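You operate a simulated robot arm through the tools that you are given. There is no shell and no other tool. Be economical: measure what you need, move in short steps, check, and stop when the job is done.

You run a simulated two-armed robot. Do the job below in one go: nothing can be reset, and whatever is moved stays where it is left.

Task
Put one of the black dividers from the props case in the green bin. Then put the brass propeller from the top of the long bench in the grey bucket. Then take the cross plate on the top of the green bench and put it away on the shelf under the green bench. Then put the red tin on the top of the green bench away on the high shelf. Do these in the order given. Set down upright: red tin.

The check looks at the end state, three seconds after you hand in, the way a careful person would. Anything else that was tipped, shoved, dropped, spilled or broken makes it a failure.

Robot
Two 7-joint arms with fingered hands on one trunk, on a base that drives. Base frame: it is fixed to the floor where the robot stands at the start and does not move with it; the origin is under the middle of the robot, x ahead of it, y to its left, z up; the surface under the hand at the start is at about z = 760. Units: mm, rad, N and s.
The left shoulder is at the start at [99, 128, 1086], the right one opposite. Places, roughly: black divider (1x8x6 cm) [700, -300, 900]; brass propeller [-1000, -3000, 1000]; cross plate (9x9x4 cm) [-2800, -1000, 900]; green bin (34x26x15 cm) [1600, -2100, 300]; grey bucket (30x19x22 cm) [-900, -2800, 900]; high shelf [-2800, 3300, 1900]; red tin [-2750, -1250, 1000]; shelf under the green bench [-2600, -1600, 200]. Payload 5 kg a hand.
The TCP of each hand is the grasp point between the finger pads, 37 mm short of the fingertips. In the tool frame z runs along the fingers and y along their closing line. The gripper opens to 124 mm. The gripper's body begins 43 mm behind the TCP. The gripper is a hand of 3 fingers: y runs from the thumb to the fingers, the wrist lies at [-21, -116, -203] in the tool frame.
Orientation is that of the tool frame in the base frame, as [roll, pitch, yaw] about the fixed x, y, z axes, in that order (R = Rz(yaw) Ry(pitch) Rx(roll)). With the fingers straight down and the wrist toward the robot, the tool's x, y and z point along [0, 1, 0], [1, 0, 0] and [0, 0, -1] of the base frame.

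Tools
- The arms move only by the tool step_arm. It takes "left_plan", "right_plan" or both (then of equal length, played together; a hand with none holds still); each is a list of rows, each a list of 2 entries, a list of its own where there are three numbers: the shift along the tool's x, y, z in mm, then the turn, a rotation vector about the tool's x, y, z in rad. In form: [[[dx, dy, dz], [ax, ay, az]], ...]. A call has 1 to 20 rows; each row shifts and turns the commanded pose from where the row before left it, along the tool's axes as they then stand. Rows are played at 5 a second. More than 50 mm and 0.15 rad between two rows, and nothing of the call is played. A pose out of reach is approached as far as the arm can. The call stops where the force on the tool passes 40 N (or 10 N more than at its start, if that is more) or the arm is blocked; 0.2 s more then pass. In this call time passes only in rows, and 0.2 s behind the last. It gives the time, the measured TCP pose, the force on the tool (base axes), the opening and the grip force at its end, in the units of the frame above (readings bear some noise), with the torque about the TCP (base axes, N m) and any sound that the robot's microphone picked up.
- Cameras (640 x 400 px; columns grow to the right, rows downward): "scene" is now at [270.3, -16.9, 1264.2]; the picture's right is [-0.19, -0.98, 0.00], its down [-0.39, 0.07, -0.92] and it looks along [0.90, -0.17, -0.40] (base axes); focal length 270 px, centre (320, 200). "left" rides on the left gripper at [-72, -104, -154] in its tool frame; the picture's right is [-0.83, -0.26, 0.49], its down [0.51, -0.72, 0.47] and it looks along [0.23, 0.64, 0.73] (tool axes); focal length 243 px, centre (320, 200). "right" rides on the right gripper at [72, -104, -154] in its tool frame; the picture's right is [-0.83, 0.26, -0.49], its down [-0.51, -0.72, 0.47] and it looks along [-0.23, 0.64, 0.73] (tool axes); focal length 243 px, centre (320, 200). There is no depth. A picture from a camera that has moved, and an enlarged one, comes with that camera's place and axes in the base frame and with its lens.
- get_image(camera): a new picture of that camera. The clock stands still meanwhile.
- raise_lower(by): slides the trunk up (or, below 0, down) by that many mm; the arms and the scene camera ride with it, the base frame stays. It gives what a move gives, with no picture.
- roll_base(legs): drives the robot by 1 to 6 legs, each [ahead, left, turn to the left] in mm, mm and rad, along the robot's own axes; the way and the turn of a leg run together, so that a leg with both is an arc; at most 1500 mm and 3.142 rad a leg. The arms and the cameras ride along, it lands a little off, and it stops where it bumps. It gives what a move gives.
- set_fingers(index, middle, thumb_bend, thumb_turn, hand): sets how far each is bent, from 0 (flat) to 1 (curled in); at 0.3 the hand is open as for a grip, at 0.7 the pads meet at the TCP. One left out holds its place. A second passes; each finger stops where it meets its share of the squeeze, and holds until it gets a number again. It is the only way to open and close the hand. It gives what a move gives, with no picture; readings hold the bend of each and the force on the fingers (four entries, about 0 where the hand has none), thumb and palm. thumb_turn goes from beside the hand (0) to across from the fingers (1), as for a grip.
- aim_head(pan, tilt): turns the head with the scene camera to pan (to the left, within 1.396 rad either way) and tilt (down, from -0.506 to 1.204), counted from straight ahead of the robot. It gives what a move gives.
- zoom(camera, box): a new picture of the part [left, top, right, bottom] of that camera's present view, enlarged. The clock stands still meanwhile.
- sign_off(): hands the job in; it is judged then, once.

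Work in short steps. Places have to be worked out from the pictures, the camera data and where the tool is seen: move nearer, look again, correct. Check each grasp and each placing, and mend what went wrong. You have 165 turns and 138 pictures in all, those below and enlarged ones among them. Open the grippers and draw the arms clear of the work before you hand the job in, unless the task says otherwise; then end with one line.

The tools are called after "Call:" as name(argument=value, ...) on one line, values as JSON. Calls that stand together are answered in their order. step_arm: Moves the arms, as the interface text tells. Its arguments: {"type":"object","properties":{"left_plan":{"type":"array"},"right_plan":{"type":"array"}},"required":[]} The other tools are called the same way: raise_lower (by) slides the trunk up or down; set_fingers (index, middle, thumb_bend, thumb_turn, hand) moves the fingers one by one; roll_base (legs) drives the base; aim_head (pan, tilt) turns the head that bears the scene camera; get_image (camera) takes a picture; zoom (camera, box) takes an enlarged picture of a part of a camera's view; sign_off () hands the job in.

At the start:

```text
t: 0.0
left_tcp_pos: [787.3, 156.9, 1110.0]
left_tcp_rot: [3.14, -0.001, 1.571]
left_ft_force: [0.6, -0.2, -0.4]
left_ft_torque: [0.02, 0.0, -0.05]
left_gripper_width: 123.6
left_grip_force: 0.0
left_shape: jaw
left_bend: [0.3, 0.3, 0.3, 0.98]
left_finger forces: [0.0, 0.0, 0.1, 0.0, 0.0, 0.1]
right_tcp_pos: [589.5, -366.4, 1099.1]
right_tcp_rot: [-3.141, 0.0, 1.57]
right_ft_force: [-0.6, 0.3, 0.0]
right_ft_torque: [0.03, -0.02, 0.02]
right_gripper_width: 123.6
right_grip_force: 0.1
right_shape: jaw
right_bend: [0.3, 0.3, 0.3, 0.98]
right_finger forces: [0.1, 0.0, 0.1, 0.1, 0.0, 0.1]
trunk travel left (down, up): [-275.0, 288.0]
robot x, y, heading: [-0.3, -2.1, 0.002]
head pan, tilt: [-0.187, 0.414]
```

scene: 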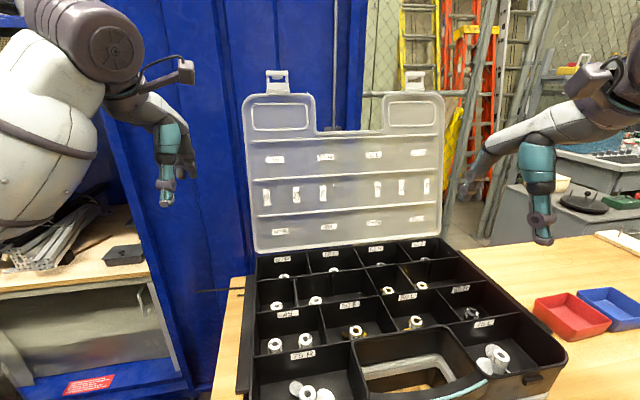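
right: 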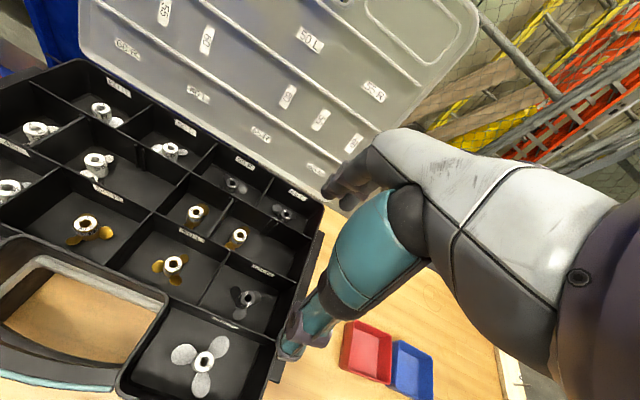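
left: 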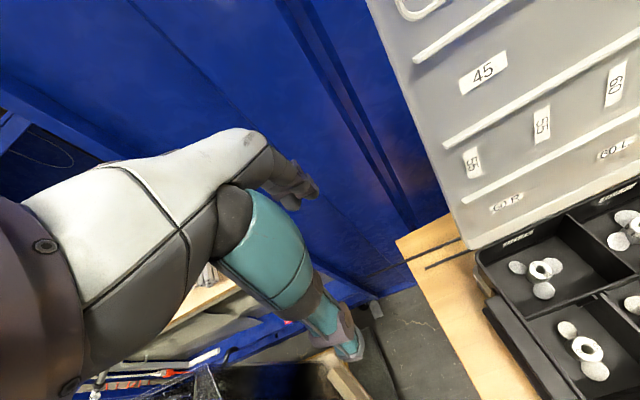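

The case is ahead; the dividers are black walls between the compartments. I'll enlarge the case to find the removable dividers.

Call:
zoom(camera="scene", box=[230, 230, 580, 400])

Call:
zoom(camera="right", box=[0, 50, 340, 400])

```text
1.83 times, centred on (405, 315) of scene
camera zoom: at [270.3, -16.9, 1264.2], right [-0.19, -0.98, 0.0], down [-0.39, 0.07, -0.92], along [0.9, -0.17, -0.4], focal length 493 px, centre (165, -10)
```

zoom: 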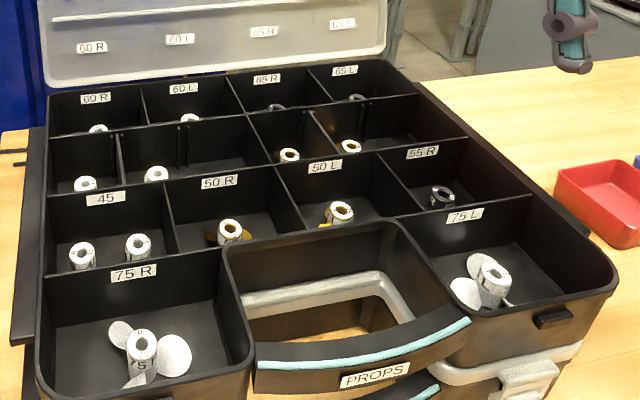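

```text
1.14 times, centred on (170, 225) of right
camera zoom: at [485.3, -293.4, 1252.6], right [0.26, -0.83, 0.49], down [-0.72, -0.51, -0.47], along [0.64, -0.23, -0.73], focal length 277 px, centre (491, 171)
```

zoom: 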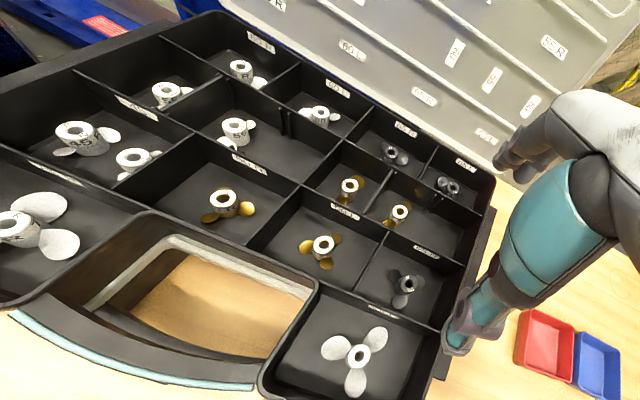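

Row two seems to hold loose dividers in slots, with empty slots beside them. I'll enlarge that row.

Call:
zoom(camera="right", box=[90, 100, 250, 200])

Call:
zoom(camera="right", box=[160, 160, 320, 260])

Call:
zoom(camera="scene", box=[250, 260, 410, 360])

Call:
zoom(camera="scene", box=[350, 250, 510, 350])

```text
4.00 times, centred on (170, 150) of right
camera zoom: at [485.3, -293.4, 1252.6], right [0.26, -0.83, 0.49], down [-0.72, -0.51, -0.47], along [0.64, -0.23, -0.73], focal length 970 px, centre (920, 400)
```

zoom: 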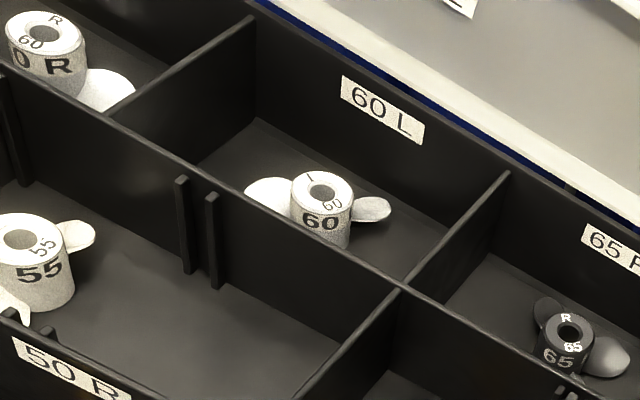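

```text
4.00 times, centred on (240, 210) of right
camera zoom: at [485.3, -293.4, 1252.6], right [0.26, -0.83, 0.49], down [-0.72, -0.51, -0.47], along [0.64, -0.23, -0.73], focal length 970 px, centre (640, 160)
```

zoom: 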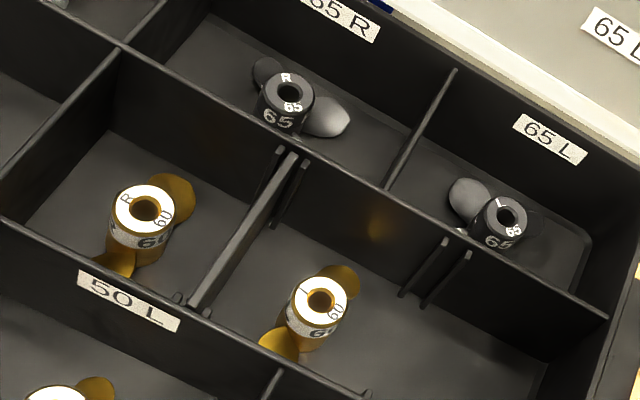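

```text
4.00 times, centred on (330, 310) of scene
camera zoom: at [270.3, -16.9, 1264.2], right [-0.19, -0.98, 0.0], down [-0.39, 0.07, -0.92], along [0.9, -0.17, -0.4], focal length 1079 px, centre (280, -240)
```

zoom: 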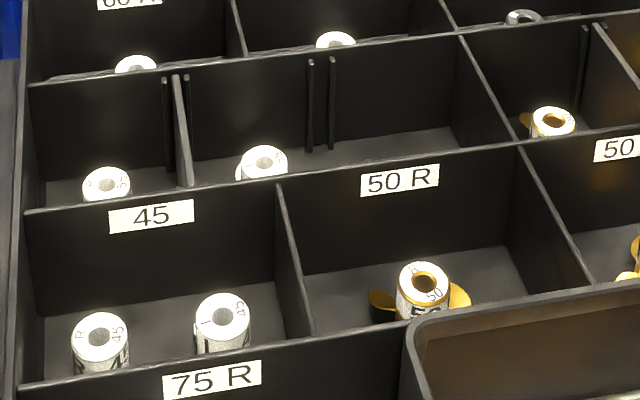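

```text
4.00 times, centred on (430, 300) of scene
camera zoom: at [270.3, -16.9, 1264.2], right [-0.19, -0.98, 0.0], down [-0.39, 0.07, -0.92], along [0.9, -0.17, -0.4], focal length 1079 px, centre (-120, -200)
```

zoom: 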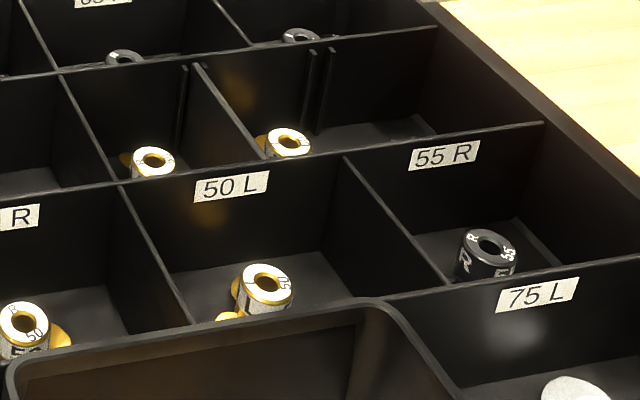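

Two loose dividers sit in row two; the right one runs along x at about y −268, x 627–695, top z ≈905. I'll turn the right hand a quarter so its closing line is along y, and narrow it a little.

Call:
step_arm(right_plan=[[[0, 0, 0], [0, 0, -0.1428]], [[0, 0, 0], [0, 0, -0.1428]], [[0, 0, 0], [0, 0, -0.1428]], [[0, 0, 0], [0, 0, -0.1428]], [[0, 0, 0], [0, 0, -0.1428]], [[0, 0, 0], [0, 0, -0.1428]], [[0, 0, 0], [0, 0, -0.1428]], [[0, 0, 0], [0, 0, -0.1428]], [[0, 0, 0], [0, 0, -0.1428]], [[0, 0, 0], [0, 0, -0.1428]], [[0, 0, 0], [0, 0, -0.1428]]])

Call:
set_fingers(hand="right", index=0.5, middle=0.5, thumb_bend=0.5, thumb_turn=1)

```text
t: 2.4
left_tcp_pos: [787.2, 155.2, 1109.6]
left_tcp_rot: [-3.138, 0.0, 1.571]
left_ft_force: [-0.9, -0.5, -1.3]
left_ft_torque: [0.02, -0.01, 0.0]
left_gripper_width: 123.7
left_grip_force: 0.0
left_shape: jaw
left_bend: [0.3, 0.3, 0.3, 0.98]
left_finger forces: [0.1, 0.0, 0.1, 0.1, 0.0, 0.0]
right_tcp_pos: [590.6, -365.7, 1098.8]
right_tcp_rot: [3.141, 0.0, -3.14]
right_ft_force: [0.1, -0.4, -0.5]
right_ft_torque: [-0.05, 0.01, 0.01]
right_gripper_width: 123.5
right_grip_force: 0.0
right_shape: jaw
right_bend: [0.3, 0.3, 0.3, 0.98]
right_finger forces: [0.0, 0.0, 0.1, 0.0, 0.1, 0.1]
trunk travel left (down, up): [-275.0, 288.0]
robot x, y, heading: [-1.4, -2.1, -0.001]
head pan, tilt: [-0.187, 0.414]
```

```text
t: 3.4
left_tcp_pos: [786.4, 155.1, 1109.8]
left_tcp_rot: [3.141, -0.001, 1.57]
left_ft_force: [-0.6, 0.5, -0.1]
left_ft_torque: [0.01, 0.01, 0.01]
left_gripper_width: 124.0
left_grip_force: 0.0
left_shape: jaw
left_bend: [0.3, 0.3, 0.3, 0.98]
left_finger forces: [0.1, 0.0, 0.0, 0.0, 0.1, 0.1]
right_tcp_pos: [590.1, -365.6, 1099.0]
right_tcp_rot: [-3.141, -0.002, -3.141]
right_ft_force: [-0.1, 0.0, 0.5]
right_ft_torque: [-0.03, 0.02, 0.0]
right_gripper_width: 68.4
right_grip_force: 0.0
right_shape: fingers
right_bend: [0.5, 0.5, 0.5, 1.0]
right_finger forces: [0.0, 0.0, 0.0, 0.0, 0.1, 0.0]
trunk travel left (down, up): [-275.0, 288.0]
robot x, y, heading: [-2.6, 1.3, -0.002]
head pan, tilt: [-0.187, 0.414]
```

The hand now has tool x=−x, y=+y, z=−z, opening 68 mm. I'll move over the divider at z ≈1000 and look.

Call:
step_arm(right_plan=[[[-24, 33, 0], [0, 0, 0]], [[-24, 33, 0], [0, 0, 0]], [[-23, 32, 0], [0, 0, 0]], [[0, 0, 34], [0, 0, 0]], [[0, 0, 33], [0, 0, 0]], [[0, 0, 33], [0, 0, 0]]])

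Call:
get_image(camera="right")

Call:
get_image(camera="scene")

```text
t: 4.8
left_tcp_pos: [787.8, 155.5, 1108.7]
left_tcp_rot: [-3.14, 0.003, 1.572]
left_ft_force: [-0.3, -0.7, -0.4]
left_ft_torque: [0.02, 0.04, 0.0]
left_gripper_width: 123.6
left_grip_force: 0.0
left_shape: jaw
left_bend: [0.3, 0.3, 0.3, 0.98]
left_finger forces: [0.0, 0.0, 0.1, 0.1, 0.0, 0.0]
right_tcp_pos: [661.9, -267.4, 998.5]
right_tcp_rot: [3.141, -0.001, 3.141]
right_ft_force: [0.6, 0.6, 0.0]
right_ft_torque: [-0.02, 0.05, 0.03]
right_gripper_width: 67.9
right_grip_force: 0.1
right_shape: fingers
right_bend: [0.5, 0.5, 0.5, 1.0]
right_finger forces: [0.0, 0.0, 0.0, 0.0, 0.0, 0.0]
trunk travel left (down, up): [-275.0, 288.0]
robot x, y, heading: [-1.0, 2.4, -0.001]
head pan, tilt: [-0.187, 0.414]
```

```text
128 pictures are left
camera right: at [588.7, -372.5, 1152.3], right [0.83, 0.26, 0.49], down [0.51, -0.72, -0.47], along [0.23, 0.64, -0.73], focal length 243 px, centre (320, 200)
```

right: 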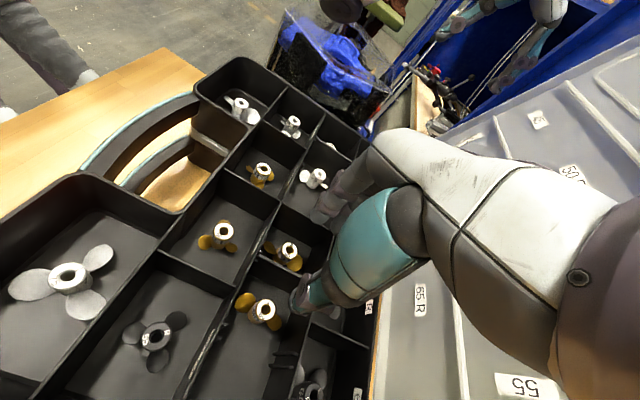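

```text
127 pictures are left
camera scene: at [271.2, -17.1, 1264.0], right [-0.19, -0.98, 0.0], down [-0.4, 0.07, -0.92], along [0.9, -0.17, -0.4], focal length 270 px, centre (320, 200)
```

scene: 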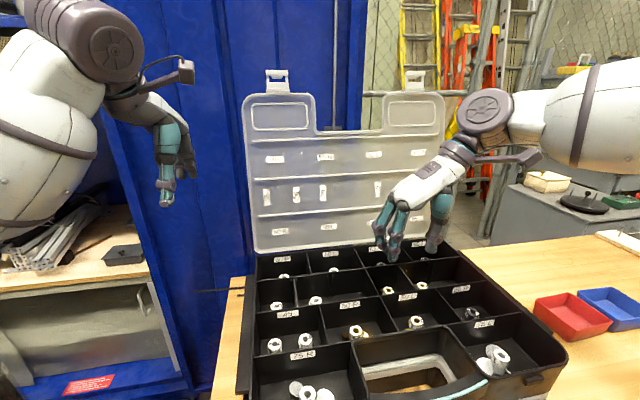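

Call:
zoom(camera="right", box=[190, 180, 370, 390])

Call:
zoom(camera="scene", box=[340, 190, 480, 320])

```text
1.90 times, centred on (280, 285) of right
camera zoom: at [588.7, -372.5, 1152.3], right [0.83, 0.26, 0.49], down [0.51, -0.72, -0.47], along [0.23, 0.64, -0.73], focal length 462 px, centre (396, 38)
```

zoom: 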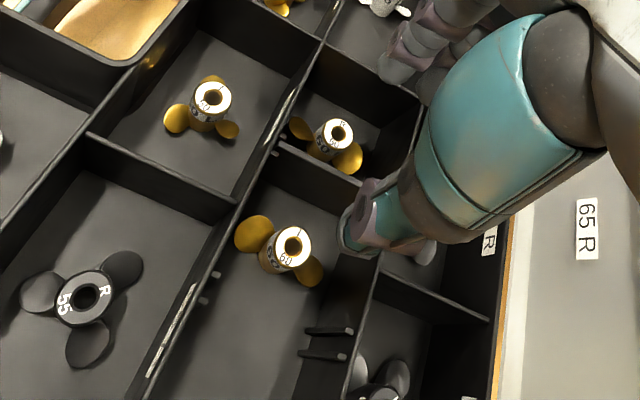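

```text
3.08 times, centred on (410, 255) of scene
camera zoom: at [271.2, -17.1, 1264.0], right [-0.19, -0.98, 0.0], down [-0.4, 0.07, -0.92], along [0.9, -0.17, -0.4], focal length 830 px, centre (43, 31)
```

zoom: 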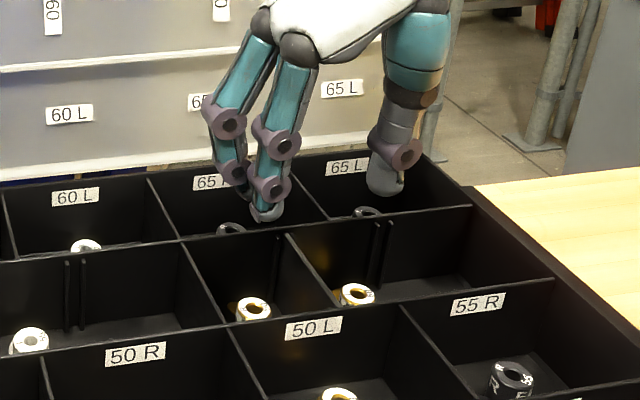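

Divider fits y ≈ −268.5, x 624–700; gold hubs stand at y −302 and −231 with tops z ≈880, so I need a narrow opening. Narrowing to see its width.

Call:
set_fingers(hand="right", index=0.61, middle=0.61, thumb_bend=0.61)

Call:
step_arm(right_plan=[[[0, 1, 30], [0, 0, 0]], [[0, 0, 25], [0, 0, 0]], [[0, 0, 0], [0, 0, 0]]])

Call:
zoom(camera="right", box=[190, 150, 370, 330])

Call:
zoom(camera="scene", box=[340, 220, 480, 320])

```text
t: 5.8
left_tcp_pos: [787.9, 154.4, 1110.0]
left_tcp_rot: [-3.141, 0.001, 1.569]
left_ft_force: [-0.8, 0.1, -0.2]
left_ft_torque: [0.03, 0.02, 0.0]
left_gripper_width: 123.6
left_grip_force: 0.0
left_shape: jaw
left_bend: [0.3, 0.3, 0.3, 0.98]
left_finger forces: [0.0, 0.0, 0.0, 0.0, 0.1, 0.0]
right_tcp_pos: [659.5, -267.4, 998.5]
right_tcp_rot: [3.141, -0.001, -3.141]
right_ft_force: [-0.4, -0.2, 0.7]
right_ft_torque: [0.01, 0.01, -0.02]
right_gripper_width: 34.1
right_grip_force: 0.1
right_shape: fingers
right_bend: [0.61, 0.61, 0.61, 1.0]
right_finger forces: [0.0, 0.0, 0.1, 0.1, 0.0, 0.1]
trunk travel left (down, up): [-275.0, 288.0]
robot x, y, heading: [2.6, 2.1, -0.001]
head pan, tilt: [-0.187, 0.414]
```

```text
t: 6.6
left_tcp_pos: [787.1, 155.6, 1109.9]
left_tcp_rot: [3.141, -0.001, 1.569]
left_ft_force: [-0.6, 0.3, -0.2]
left_ft_torque: [0.01, -0.01, 0.01]
left_gripper_width: 123.6
left_grip_force: 0.2
left_shape: jaw
left_bend: [0.3, 0.3, 0.3, 0.98]
left_finger forces: [0.1, 0.1, 0.0, 0.0, 0.1, 0.1]
right_tcp_pos: [658.7, -265.6, 945.0]
right_tcp_rot: [-3.141, 0.002, 3.142]
right_ft_force: [0.3, 0.0, -0.1]
right_ft_torque: [-0.03, -0.02, -0.02]
right_gripper_width: 34.0
right_grip_force: 0.0
right_shape: fingers
right_bend: [0.61, 0.61, 0.61, 1.0]
right_finger forces: [0.0, 0.0, 0.0, 0.0, 0.1, 0.0]
trunk travel left (down, up): [-275.0, 288.0]
robot x, y, heading: [1.6, -3.0, -0.0]
head pan, tilt: [-0.187, 0.414]
```

```text
2.22 times, centred on (280, 240) of right
camera zoom: at [586.3, -371.4, 1098.5], right [0.83, 0.26, 0.49], down [0.51, -0.72, -0.47], along [0.23, 0.64, -0.73], focal length 539 px, centre (409, 111)
```

zoom: 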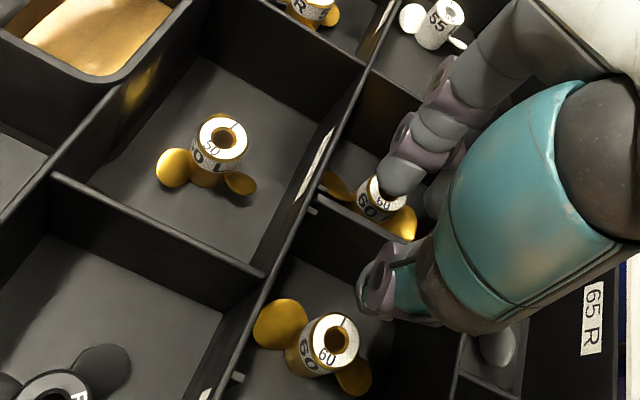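

```text
4.00 times, centred on (410, 270) of scene
camera zoom: at [269.9, -16.6, 1264.4], right [-0.19, -0.98, 0.0], down [-0.39, 0.07, -0.92], along [0.9, -0.17, -0.4], focal length 1079 px, centre (-40, -80)
```

zoom: 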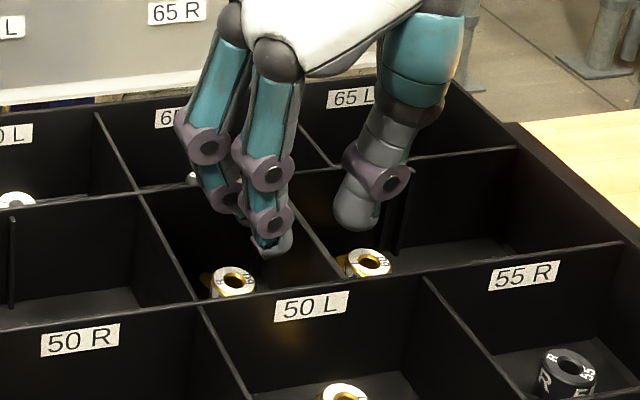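

The hand straddles the divider. I'll narrow further to clear the hubs, recentre to y −268.

Call:
set_fingers(hand="right", index=0.65, middle=0.65, thumb_bend=0.65)

Call:
step_arm(right_plan=[[[-3, -2, 0], [0, 0, 0]], [[0, 0, 10], [0, 0, 0]], [[0, 0, 10], [0, 0, 0]], [[0, 0, 8], [0, 0, 0]]])

Call:
zoom(camera="right", box=[210, 150, 370, 310])

Call:
zoom(camera="scene", box=[340, 220, 480, 320])

```text
t: 7.6
left_tcp_pos: [786.1, 154.5, 1109.9]
left_tcp_rot: [3.14, -0.001, 1.572]
left_ft_force: [-0.5, 0.0, -0.7]
left_ft_torque: [-0.01, 0.02, 0.0]
left_gripper_width: 123.6
left_grip_force: 0.1
left_shape: jaw
left_bend: [0.3, 0.3, 0.3, 0.98]
left_finger forces: [0.0, 0.0, 0.0, 0.0, 0.1, 0.0]
right_tcp_pos: [659.8, -265.8, 944.6]
right_tcp_rot: [-3.139, 0.0, 3.141]
right_ft_force: [0.2, 0.9, 0.0]
right_ft_torque: [-0.06, 0.0, -0.01]
right_gripper_width: 21.9
right_grip_force: 0.1
right_shape: fingers
right_bend: [0.65, 0.65, 0.65, 1.0]
right_finger forces: [0.0, 0.0, 0.0, 0.0, 0.1, 0.1]
trunk travel left (down, up): [-275.0, 288.0]
robot x, y, heading: [-0.2, -0.6, -0.001]
head pan, tilt: [-0.187, 0.414]
```

```text
t: 8.6
left_tcp_pos: [786.7, 156.0, 1109.5]
left_tcp_rot: [-3.141, -0.001, 1.571]
left_ft_force: [0.9, 0.9, -0.1]
left_ft_torque: [0.0, -0.04, -0.01]
left_gripper_width: 123.8
left_grip_force: 0.0
left_shape: jaw
left_bend: [0.3, 0.3, 0.3, 0.98]
left_finger forces: [0.0, 0.1, 0.0, 0.0, 0.1, 0.0]
right_tcp_pos: [663.9, -269.0, 916.7]
right_tcp_rot: [-3.14, 0.0, -3.141]
right_ft_force: [0.3, 0.8, -0.2]
right_ft_torque: [0.0, -0.01, 0.0]
right_gripper_width: 21.4
right_grip_force: 0.5
right_shape: fingers
right_bend: [0.65, 0.65, 0.65, 1.0]
right_finger forces: [0.1, 0.0, 0.1, 0.0, 0.4, 0.0]
trunk travel left (down, up): [-275.0, 288.0]
robot x, y, heading: [-2.0, -2.9, -0.001]
head pan, tilt: [-0.187, 0.414]
```

```text
2.50 times, centred on (290, 230) of right
camera zoom: at [590.9, -373.7, 1069.4], right [0.83, 0.26, 0.49], down [0.51, -0.72, -0.47], along [0.23, 0.64, -0.73], focal length 606 px, centre (395, 125)
```

zoom: 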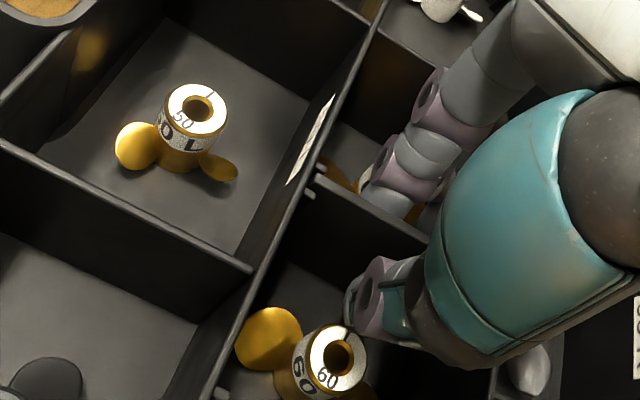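

```text
4.00 times, centred on (410, 270) of scene
camera zoom: at [270.3, -16.9, 1264.2], right [-0.19, -0.98, 0.0], down [-0.39, 0.07, -0.92], along [0.9, -0.17, -0.4], focal length 1079 px, centre (-40, -80)
```

zoom: 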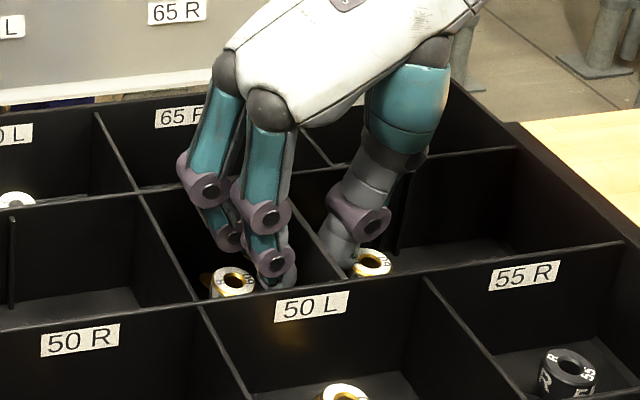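

Fingers straddle the divider ~25 mm deep. Close now.

Call:
set_fingers(hand="right", index=0.8, middle=0.8, thumb_bend=0.8)

Call:
zoom(camera="scene", box=[340, 220, 480, 320])

```text
t: 9.6
left_tcp_pos: [786.2, 155.5, 1109.5]
left_tcp_rot: [3.141, 0.001, 1.571]
left_ft_force: [-0.4, 0.2, -0.1]
left_ft_torque: [-0.02, 0.01, -0.02]
left_gripper_width: 123.8
left_grip_force: 0.0
left_shape: jaw
left_bend: [0.3, 0.3, 0.3, 0.98]
left_finger forces: [0.0, 0.1, 0.0, 0.0, 0.1, 0.1]
right_tcp_pos: [664.1, -268.2, 916.8]
right_tcp_rot: [3.141, -0.002, 3.141]
right_ft_force: [0.1, 6.1, -1.4]
right_ft_torque: [0.14, -0.01, 0.13]
right_gripper_width: 5.0
right_grip_force: 23.9
right_shape: fingers
right_bend: [0.74, 0.73, 0.72, 1.0]
right_finger forces: [11.9, 14.8, 0.0, 0.0, 21.2, 0.1]
trunk travel left (down, up): [-275.0, 288.0]
robot x, y, heading: [2.1, -2.2, -0.001]
head pan, tilt: [-0.187, 0.414]
```

```text
4.00 times, centred on (410, 270) of scene
camera zoom: at [270.4, -16.3, 1264.2], right [-0.19, -0.98, 0.0], down [-0.39, 0.07, -0.92], along [0.9, -0.17, -0.4], focal length 1079 px, centre (-40, -80)
```

zoom: 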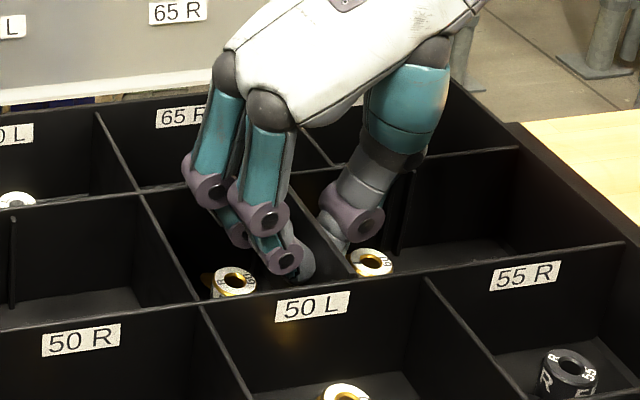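

Gripped at 5 mm width with 24 N on both sides. Lift straight up slowly.

Call:
step_arm(right_plan=[[[0, 0, -8], [0, 0, 0]], [[0, 0, -10], [0, 0, 0]], [[0, 0, -12], [0, 0, 0]], [[0, 0, -15], [0, 0, 0]], [[0, 0, -20], [0, 0, 0]], [[0, 0, -25], [0, 0, 0]], [[0, 0, -30], [0, 0, 0]], [[0, 0, -30], [0, 0, 0]]])

Call:
get_image(camera="scene")

Call:
get_image(camera="right")

```text
t: 11.4
left_tcp_pos: [785.3, 155.4, 1109.7]
left_tcp_rot: [3.141, 0.001, 1.57]
left_ft_force: [0.1, -0.7, -0.2]
left_ft_torque: [-0.01, -0.02, 0.01]
left_gripper_width: 123.6
left_grip_force: 0.1
left_shape: jaw
left_bend: [0.3, 0.3, 0.3, 0.98]
left_finger forces: [0.0, 0.0, 0.1, 0.0, 0.0, 0.1]
right_tcp_pos: [664.2, -268.3, 1065.2]
right_tcp_rot: [-3.141, 0.0, 3.141]
right_ft_force: [0.2, -0.4, 0.4]
right_ft_torque: [-0.04, 0.0, 0.02]
right_gripper_width: 5.5
right_grip_force: 22.0
right_shape: fingers
right_bend: [0.74, 0.73, 0.72, 1.0]
right_finger forces: [12.6, 9.3, 0.1, 0.0, 21.8, 0.0]
trunk travel left (down, up): [-275.0, 288.0]
robot x, y, heading: [-0.0, -0.5, -0.001]
head pan, tilt: [-0.187, 0.414]
```

```text
119 pictures are left
camera scene: at [269.8, -16.4, 1264.3], right [-0.19, -0.98, 0.0], down [-0.39, 0.07, -0.92], along [0.9, -0.17, -0.4], focal length 270 px, centre (320, 200)
```

scene: 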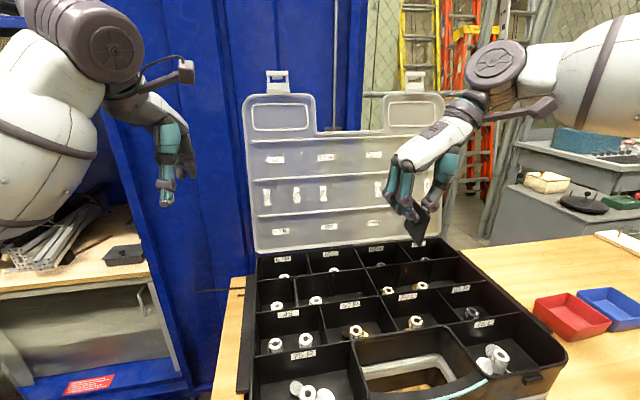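

```text
118 pictures are left
camera right: at [591.2, -372.4, 1220.1], right [0.83, 0.26, 0.49], down [0.51, -0.72, -0.47], along [0.23, 0.64, -0.73], focal length 243 px, centre (320, 200)
```

right: 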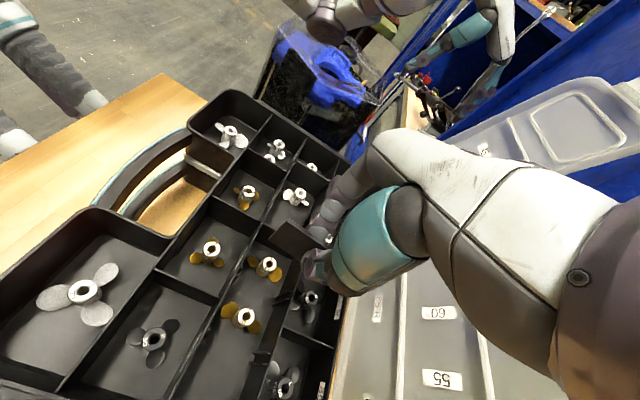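

The divider is held. Now I lift a bit and look to the right to find the green bin and a driving path.

Call:
aim_head(pan=-1.0, tilt=0.35)

Call:
get_image(camera="scene")

Call:
aim_head(pan=-1.39, tilt=0.6)

Call:
get_image(camera="scene")

Call:
aim_head(pan=1.39, tilt=0.5)

Call:
get_image(camera="scene")

```text
t: 12.5
left_tcp_pos: [786.3, 155.2, 1110.3]
left_tcp_rot: [-3.14, 0.001, 1.571]
left_ft_force: [-0.9, -0.5, 0.1]
left_ft_torque: [0.03, -0.02, 0.01]
left_gripper_width: 123.4
left_grip_force: 0.1
left_shape: jaw
left_bend: [0.3, 0.3, 0.3, 0.98]
left_finger forces: [0.0, 0.0, 0.1, 0.0, 0.0, 0.0]
right_tcp_pos: [664.5, -267.4, 1065.1]
right_tcp_rot: [-3.141, 0.0, -3.141]
right_ft_force: [-0.5, -0.1, 0.5]
right_ft_torque: [0.01, 0.0, -0.03]
right_gripper_width: 5.8
right_grip_force: 21.5
right_shape: fingers
right_bend: [0.74, 0.73, 0.72, 1.0]
right_finger forces: [12.4, 9.4, 0.0, 0.0, 21.8, 0.1]
trunk travel left (down, up): [-275.0, 288.0]
robot x, y, heading: [-1.7, -1.4, 0.001]
head pan, tilt: [-1.0, 0.351]
```

```text
117 pictures are left
camera scene: at [229.8, -78.0, 1270.0], right [-0.84, -0.54, 0.0], down [-0.19, 0.29, -0.94], along [0.51, -0.79, -0.34], focal length 270 px, centre (320, 200)
```

scene: 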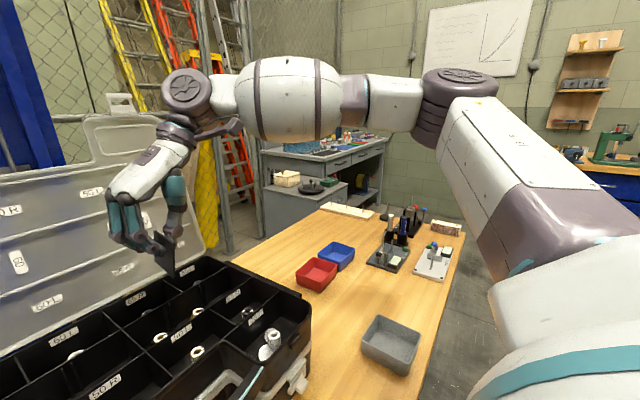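

```text
t: 13.4
left_tcp_pos: [786.0, 155.0, 1110.8]
left_tcp_rot: [3.141, -0.001, 1.571]
left_ft_force: [0.2, 0.0, -0.3]
left_ft_torque: [-0.01, 0.01, -0.03]
left_gripper_width: 123.7
left_grip_force: 0.2
left_shape: jaw
left_bend: [0.3, 0.3, 0.3, 0.98]
left_finger forces: [0.0, 0.1, 0.0, 0.1, 0.0, 0.1]
right_tcp_pos: [664.7, -268.3, 1064.9]
right_tcp_rot: [3.141, -0.001, 3.141]
right_ft_force: [-0.3, 0.5, -1.3]
right_ft_torque: [0.0, 0.02, 0.01]
right_gripper_width: 5.2
right_grip_force: 21.9
right_shape: fingers
right_bend: [0.74, 0.73, 0.72, 1.0]
right_finger forces: [12.4, 9.3, 0.0, 0.0, 21.8, 0.0]
trunk travel left (down, up): [-275.0, 288.0]
robot x, y, heading: [1.1, 0.4, -0.002]
head pan, tilt: [-1.389, 0.6]
```

```text
116 pictures are left
camera scene: at [195.4, -86.6, 1247.3], right [-0.98, -0.18, 0.0], down [-0.1, 0.56, -0.83], along [0.15, -0.81, -0.56], focal length 270 px, centre (320, 200)
```

scene: 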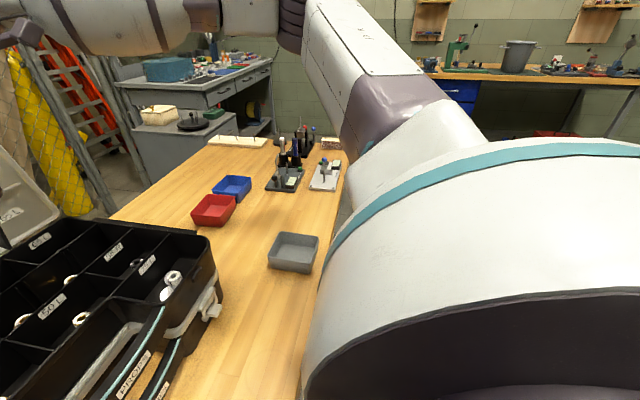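

```text
t: 15.8
left_tcp_pos: [785.2, 155.5, 1109.3]
left_tcp_rot: [-3.141, 0.0, 1.57]
left_ft_force: [-0.1, 0.1, -0.3]
left_ft_torque: [0.0, -0.02, -0.01]
left_gripper_width: 123.6
left_grip_force: 0.1
left_shape: jaw
left_bend: [0.3, 0.3, 0.3, 0.98]
left_finger forces: [0.0, 0.0, 0.0, 0.1, 0.0, 0.0]
right_tcp_pos: [664.0, -268.2, 1065.9]
right_tcp_rot: [3.141, 0.001, 3.142]
right_ft_force: [0.4, -0.4, -0.5]
right_ft_torque: [0.03, 0.01, 0.0]
right_gripper_width: 5.5
right_grip_force: 21.4
right_shape: fingers
right_bend: [0.74, 0.73, 0.72, 1.0]
right_finger forces: [12.5, 9.5, 0.0, 0.1, 21.8, 0.0]
trunk travel left (down, up): [-275.0, 288.0]
robot x, y, heading: [1.1, -3.0, 0.0]
head pan, tilt: [1.389, 0.499]
```

```text
115 pictures are left
camera scene: at [195.9, 89.8, 1256.3], right [0.98, -0.18, 0.0], down [-0.09, -0.47, -0.88], along [0.16, 0.86, -0.48], focal length 270 px, centre (320, 200)
```

scene: 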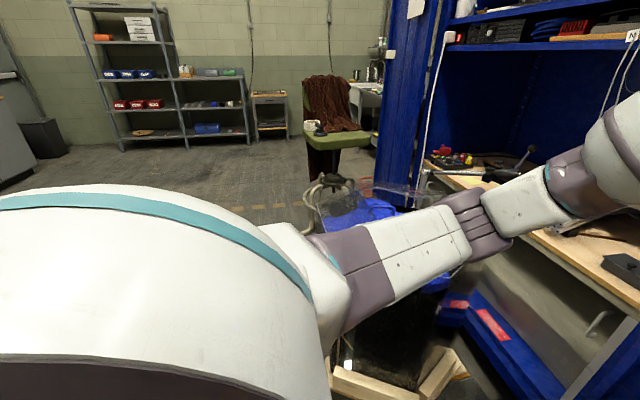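

Path: back off, then turn right and look toward the right side of the room. I back 350 mm first to clear the case lid.

Call:
roll_base(legs=[[-350, 0, 0]])

Call:
aim_head(pan=-1.39, tilt=0.5)

Call:
get_image(camera="scene")

```text
t: 18.1
left_tcp_pos: [439.9, 153.7, 1109.5]
left_tcp_rot: [-3.14, 0.0, 1.569]
left_ft_force: [0.0, 0.0, -0.2]
left_ft_torque: [-0.02, -0.03, 0.0]
left_gripper_width: 123.8
left_grip_force: 0.0
left_shape: jaw
left_bend: [0.3, 0.3, 0.3, 0.98]
left_finger forces: [0.0, 0.1, 0.0, 0.1, 0.1, 0.1]
right_tcp_pos: [317.2, -269.7, 1065.4]
right_tcp_rot: [3.141, 0.0, 3.137]
right_ft_force: [0.4, 0.5, -0.6]
right_ft_torque: [-0.01, 0.01, 0.06]
right_gripper_width: 5.2
right_grip_force: 21.7
right_shape: fingers
right_bend: [0.74, 0.73, 0.72, 1.0]
right_finger forces: [12.5, 9.5, 0.0, 0.0, 21.7, 0.1]
trunk travel left (down, up): [-275.0, 288.0]
robot x, y, heading: [-346.1, 2.1, -0.004]
head pan, tilt: [1.389, 0.499]
```

```text
t: 20.6
left_tcp_pos: [438.5, 152.8, 1109.8]
left_tcp_rot: [3.141, -0.001, 1.569]
left_ft_force: [-0.2, 0.3, 0.1]
left_ft_torque: [0.03, -0.01, -0.02]
left_gripper_width: 123.7
left_grip_force: 0.0
left_shape: jaw
left_bend: [0.3, 0.3, 0.3, 0.98]
left_finger forces: [0.0, 0.1, 0.0, 0.0, 0.0, 0.0]
right_tcp_pos: [317.3, -269.4, 1065.2]
right_tcp_rot: [-3.14, -0.001, 3.137]
right_ft_force: [0.2, 0.5, -1.4]
right_ft_torque: [-0.03, 0.0, 0.0]
right_gripper_width: 5.6
right_grip_force: 22.1
right_shape: fingers
right_bend: [0.74, 0.73, 0.72, 1.0]
right_finger forces: [12.6, 9.3, 0.0, 0.0, 21.8, 0.0]
trunk travel left (down, up): [-275.0, 288.0]
robot x, y, heading: [-346.0, 2.7, -0.008]
head pan, tilt: [-1.389, 0.499]
```

```text
114 pictures are left
camera scene: at [-152.1, -89.2, 1256.3], right [-0.98, -0.18, 0.0], down [-0.09, 0.47, -0.88], along [0.16, -0.86, -0.48], focal length 270 px, centre (320, 200)
```

scene: 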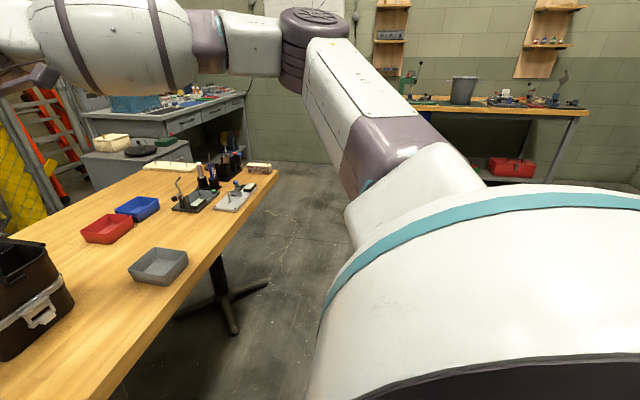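

The floor ahead to the right is clear. I raise the trunk for clearance, turn right in place and look.

Call:
raise_lower(by=120)

Call:
roll_base(legs=[[0, 0, -1.57]])

Call:
aim_head(pan=0.5, tilt=0.45)

Call:
get_image(camera="scene")

Call:
aim_head(pan=-0.6, tilt=0.45)

Call:
get_image(camera="scene")

```text
t: 22.1
left_tcp_pos: [438.8, 153.2, 1227.8]
left_tcp_rot: [-3.139, 0.001, 1.569]
left_ft_force: [0.6, -0.1, -0.1]
left_ft_torque: [0.0, 0.0, -0.01]
left_gripper_width: 123.9
left_grip_force: 0.1
left_shape: jaw
left_bend: [0.3, 0.3, 0.3, 0.98]
left_finger forces: [0.1, 0.0, 0.1, 0.0, 0.0, 0.0]
right_tcp_pos: [315.7, -270.0, 1184.3]
right_tcp_rot: [3.141, -0.002, 3.139]
right_ft_force: [0.0, 0.6, -0.2]
right_ft_torque: [0.02, -0.01, -0.01]
right_gripper_width: 5.7
right_grip_force: 21.8
right_shape: fingers
right_bend: [0.74, 0.73, 0.72, 1.0]
right_finger forces: [12.5, 9.4, 0.0, 0.0, 21.9, 0.1]
trunk travel left (down, up): [-395.0, 168.0]
robot x, y, heading: [-347.4, 3.7, 0.002]
head pan, tilt: [-1.389, 0.499]
```

```text
t: 26.3
left_tcp_pos: [-199.9, -786.3, 1229.5]
left_tcp_rot: [-3.138, -0.001, -0.005]
left_ft_force: [0.5, 0.3, 0.4]
left_ft_torque: [-0.02, 0.0, -0.05]
left_gripper_width: 123.6
left_grip_force: 0.1
left_shape: jaw
left_bend: [0.3, 0.3, 0.3, 0.98]
left_finger forces: [0.1, 0.0, 0.1, 0.1, 0.0, 0.0]
right_tcp_pos: [-621.0, -662.7, 1185.8]
right_tcp_rot: [3.141, -0.001, 1.563]
right_ft_force: [0.5, 1.0, -0.9]
right_ft_torque: [-0.01, 0.01, -0.02]
right_gripper_width: 5.7
right_grip_force: 21.2
right_shape: fingers
right_bend: [0.74, 0.73, 0.72, 1.0]
right_finger forces: [12.2, 9.4, 0.0, 0.0, 21.6, 0.0]
trunk travel left (down, up): [-395.0, 168.0]
robot x, y, heading: [-348.2, 1.0, -1.58]
head pan, tilt: [-1.389, 0.499]
```

```text
t: 28.2
left_tcp_pos: [-197.9, -787.5, 1229.0]
left_tcp_rot: [-3.14, 0.0, -0.005]
left_ft_force: [0.1, -1.0, 0.1]
left_ft_torque: [0.01, 0.03, -0.02]
left_gripper_width: 123.7
left_grip_force: 0.2
left_shape: jaw
left_bend: [0.3, 0.3, 0.3, 0.98]
left_finger forces: [0.1, 0.0, 0.0, 0.0, 0.1, 0.1]
right_tcp_pos: [-620.6, -661.6, 1185.6]
right_tcp_rot: [3.141, 0.0, 1.562]
right_ft_force: [-0.2, 0.2, 0.0]
right_ft_torque: [0.0, -0.01, -0.03]
right_gripper_width: 5.6
right_grip_force: 21.1
right_shape: fingers
right_bend: [0.74, 0.73, 0.72, 1.0]
right_finger forces: [12.2, 9.3, 0.0, 0.1, 21.5, 0.0]
trunk travel left (down, up): [-395.0, 168.0]
robot x, y, heading: [-348.4, -0.5, -1.577]
head pan, tilt: [0.499, 0.45]
```

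```text
113 pictures are left
camera scene: at [-303.9, -228.5, 1382.6], right [-0.88, -0.47, 0.0], down [-0.21, 0.38, -0.9], along [0.42, -0.79, -0.44], focal length 270 px, centre (320, 200)
```

scene: 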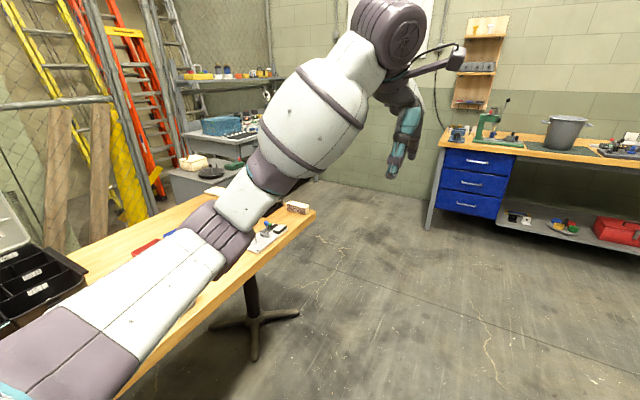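

```text
t: 29.5
left_tcp_pos: [-199.3, -787.3, 1231.1]
left_tcp_rot: [3.141, 0.001, -0.006]
left_ft_force: [0.2, 0.4, 0.4]
left_ft_torque: [-0.03, -0.01, 0.01]
left_gripper_width: 123.6
left_grip_force: 0.1
left_shape: jaw
left_bend: [0.3, 0.3, 0.3, 0.98]
left_finger forces: [0.0, 0.1, 0.0, 0.0, 0.0, 0.0]
right_tcp_pos: [-621.7, -662.2, 1186.0]
right_tcp_rot: [-3.141, 0.0, 1.562]
right_ft_force: [-1.7, 0.0, -0.4]
right_ft_torque: [-0.01, 0.0, 0.03]
right_gripper_width: 5.4
right_grip_force: 21.7
right_shape: fingers
right_bend: [0.74, 0.73, 0.72, 1.0]
right_finger forces: [12.2, 9.3, 0.1, 0.1, 21.5, 0.0]
trunk travel left (down, up): [-395.0, 168.0]
robot x, y, heading: [-343.6, 0.0, -1.578]
head pan, tilt: [-0.6, 0.45]
```

```text
112 pictures are left
camera scene: at [-399.7, -222.9, 1382.6], right [-0.82, 0.57, 0.0], down [0.25, 0.36, -0.9], along [-0.51, -0.74, -0.44], focal length 270 px, centre (320, 200)
```

scene: 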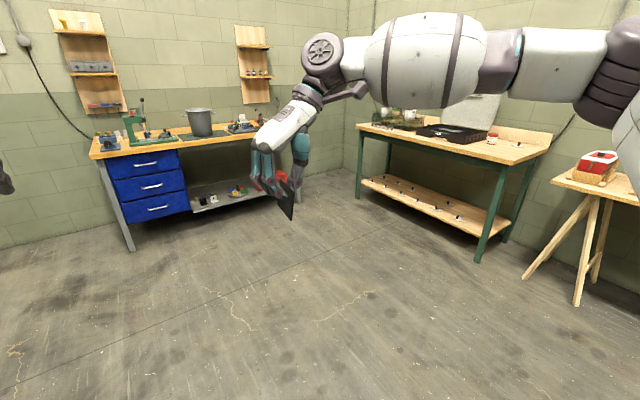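

The long bench, green bench and clear floor are visible. I drive ahead 1000 mm and look left for the green bin.

Call:
roll_base(legs=[[1000, 0, 0]])

Call:
aim_head(pan=1.1, tilt=0.5)

Call:
get_image(camera="scene")

```text
t: 34.7
left_tcp_pos: [-223.9, -1785.4, 1230.3]
left_tcp_rot: [-3.14, -0.001, -0.021]
left_ft_force: [-0.2, 0.3, -0.3]
left_ft_torque: [0.02, 0.01, 0.04]
left_gripper_width: 123.5
left_grip_force: 0.0
left_shape: jaw
left_bend: [0.3, 0.3, 0.3, 0.98]
left_finger forces: [0.0, 0.0, 0.0, 0.0, 0.0, 0.1]
right_tcp_pos: [-645.3, -1654.1, 1186.6]
right_tcp_rot: [3.141, 0.003, 1.548]
right_ft_force: [-0.5, -0.2, 0.3]
right_ft_torque: [-0.01, 0.01, -0.02]
right_gripper_width: 5.5
right_grip_force: 21.3
right_shape: fingers
right_bend: [0.74, 0.73, 0.72, 1.0]
right_finger forces: [12.2, 9.3, 0.0, 0.0, 21.5, 0.0]
trunk travel left (down, up): [-395.0, 168.0]
robot x, y, heading: [-364.0, -996.4, -1.593]
head pan, tilt: [-0.6, 0.45]
```

```text
t: 36.4
left_tcp_pos: [-224.3, -1787.0, 1228.9]
left_tcp_rot: [-3.141, -0.001, -0.02]
left_ft_force: [0.1, -0.4, 0.1]
left_ft_torque: [0.0, -0.02, 0.01]
left_gripper_width: 123.6
left_grip_force: 0.1
left_shape: jaw
left_bend: [0.3, 0.3, 0.3, 0.98]
left_finger forces: [0.1, 0.1, 0.0, 0.1, 0.0, 0.1]
right_tcp_pos: [-644.8, -1654.7, 1185.9]
right_tcp_rot: [-3.141, 0.0, 1.547]
right_ft_force: [-0.3, -0.4, 0.1]
right_ft_torque: [-0.01, 0.0, 0.0]
right_gripper_width: 5.8
right_grip_force: 21.1
right_shape: fingers
right_bend: [0.74, 0.73, 0.72, 1.0]
right_finger forces: [12.2, 9.3, 0.1, 0.0, 21.5, 0.1]
trunk travel left (down, up): [-395.0, 168.0]
robot x, y, heading: [-365.7, -996.4, -1.594]
head pan, tilt: [1.1, 0.499]
```

```text
111 pictures are left
camera scene: at [-283.9, -1187.5, 1378.1], right [-0.47, -0.88, 0.0], down [-0.42, 0.23, -0.88], along [0.77, -0.42, -0.48], focal length 270 px, centre (320, 200)
```

scene: 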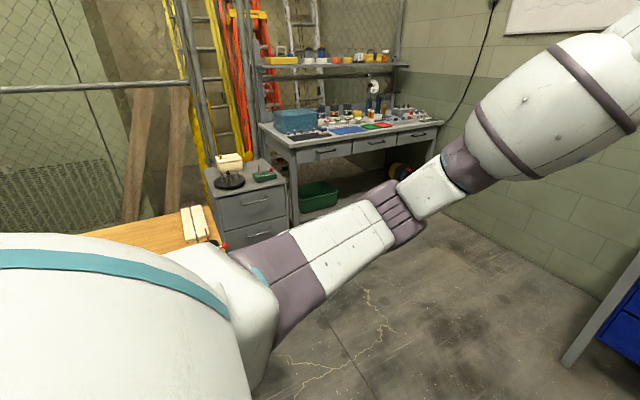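

The green bin is seen under the grey bench at about (1600,−2200,280). I turn to face it (+x), slide right to y ≈ −2150, and look.

Call:
roll_base(legs=[[0, 0, 1.59], [0, -1080, 0], [350, 0, 0]])

Call:
aim_head(pan=0.0, tilt=0.5)

Call:
get_image(camera="scene")

```text
t: 51.8
left_tcp_pos: [772.2, -1924.2, 1230.7]
left_tcp_rot: [3.141, 0.001, 1.56]
left_ft_force: [0.0, 0.0, -0.4]
left_ft_torque: [-0.01, -0.02, -0.03]
left_gripper_width: 123.7
left_grip_force: 0.2
left_shape: jaw
left_bend: [0.3, 0.3, 0.3, 0.98]
left_finger forces: [0.0, 0.1, 0.0, 0.1, 0.1, 0.0]
right_tcp_pos: [643.5, -2345.5, 1186.9]
right_tcp_rot: [-3.14, 0.002, 3.13]
right_ft_force: [-0.8, -0.3, 0.8]
right_ft_torque: [0.02, -0.01, -0.02]
right_gripper_width: 5.2
right_grip_force: 21.5
right_shape: fingers
right_bend: [0.74, 0.73, 0.72, 1.0]
right_finger forces: [12.1, 9.1, 0.0, 0.0, 21.2, 0.0]
trunk travel left (down, up): [-395.0, 168.0]
robot x, y, heading: [-16.8, -2068.3, -0.013]
head pan, tilt: [1.1, 0.499]
```

```text
t: 53.1
left_tcp_pos: [772.9, -1923.2, 1229.1]
left_tcp_rot: [3.141, 0.001, 1.559]
left_ft_force: [-0.2, 0.5, -0.2]
left_ft_torque: [-0.01, 0.03, 0.0]
left_gripper_width: 123.7
left_grip_force: 0.0
left_shape: jaw
left_bend: [0.3, 0.3, 0.3, 0.98]
left_finger forces: [0.0, 0.1, 0.0, 0.1, 0.1, 0.0]
right_tcp_pos: [644.5, -2345.8, 1186.2]
right_tcp_rot: [-3.14, 0.001, 3.13]
right_ft_force: [0.0, 0.0, -0.5]
right_ft_torque: [-0.02, 0.04, 0.01]
right_gripper_width: 5.3
right_grip_force: 21.9
right_shape: fingers
right_bend: [0.74, 0.73, 0.72, 1.0]
right_finger forces: [12.1, 9.2, 0.0, 0.0, 21.2, 0.1]
trunk travel left (down, up): [-395.0, 168.0]
robot x, y, heading: [-19.1, -2071.6, -0.009]
head pan, tilt: [0.0, 0.499]
```

```text
110 pictures are left
camera scene: at [224.6, -2072.4, 1378.1], right [-0.01, -1.0, 0.0], down [-0.48, 0.01, -0.88], along [0.88, -0.01, -0.48], focal length 270 px, centre (320, 200)
```

scene: 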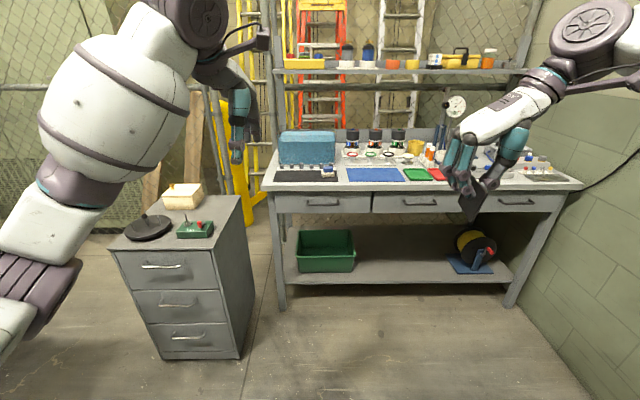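

Clear view: bin on the lower shelf (shelf z ≈236, drawer underside ≈684, bench front x ≈1364). I enlarge the bin.

Call:
zoom(camera="scene", box=[260, 180, 400, 300])

```text
3.33 times, centred on (330, 240) of scene
camera zoom: at [224.6, -2072.4, 1378.1], right [-0.01, -1.0, 0.0], down [-0.48, 0.01, -0.88], along [0.88, -0.01, -0.48], focal length 900 px, centre (287, 67)
```

zoom: 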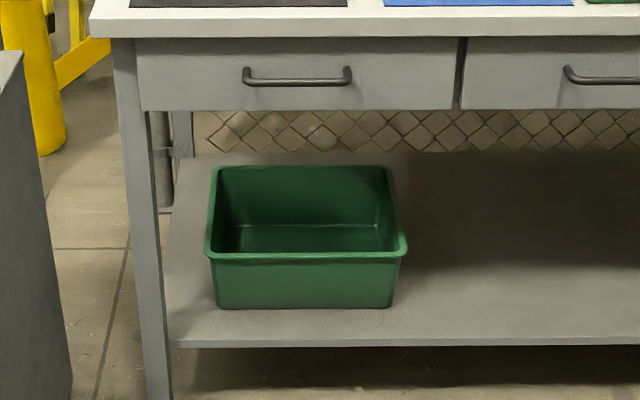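

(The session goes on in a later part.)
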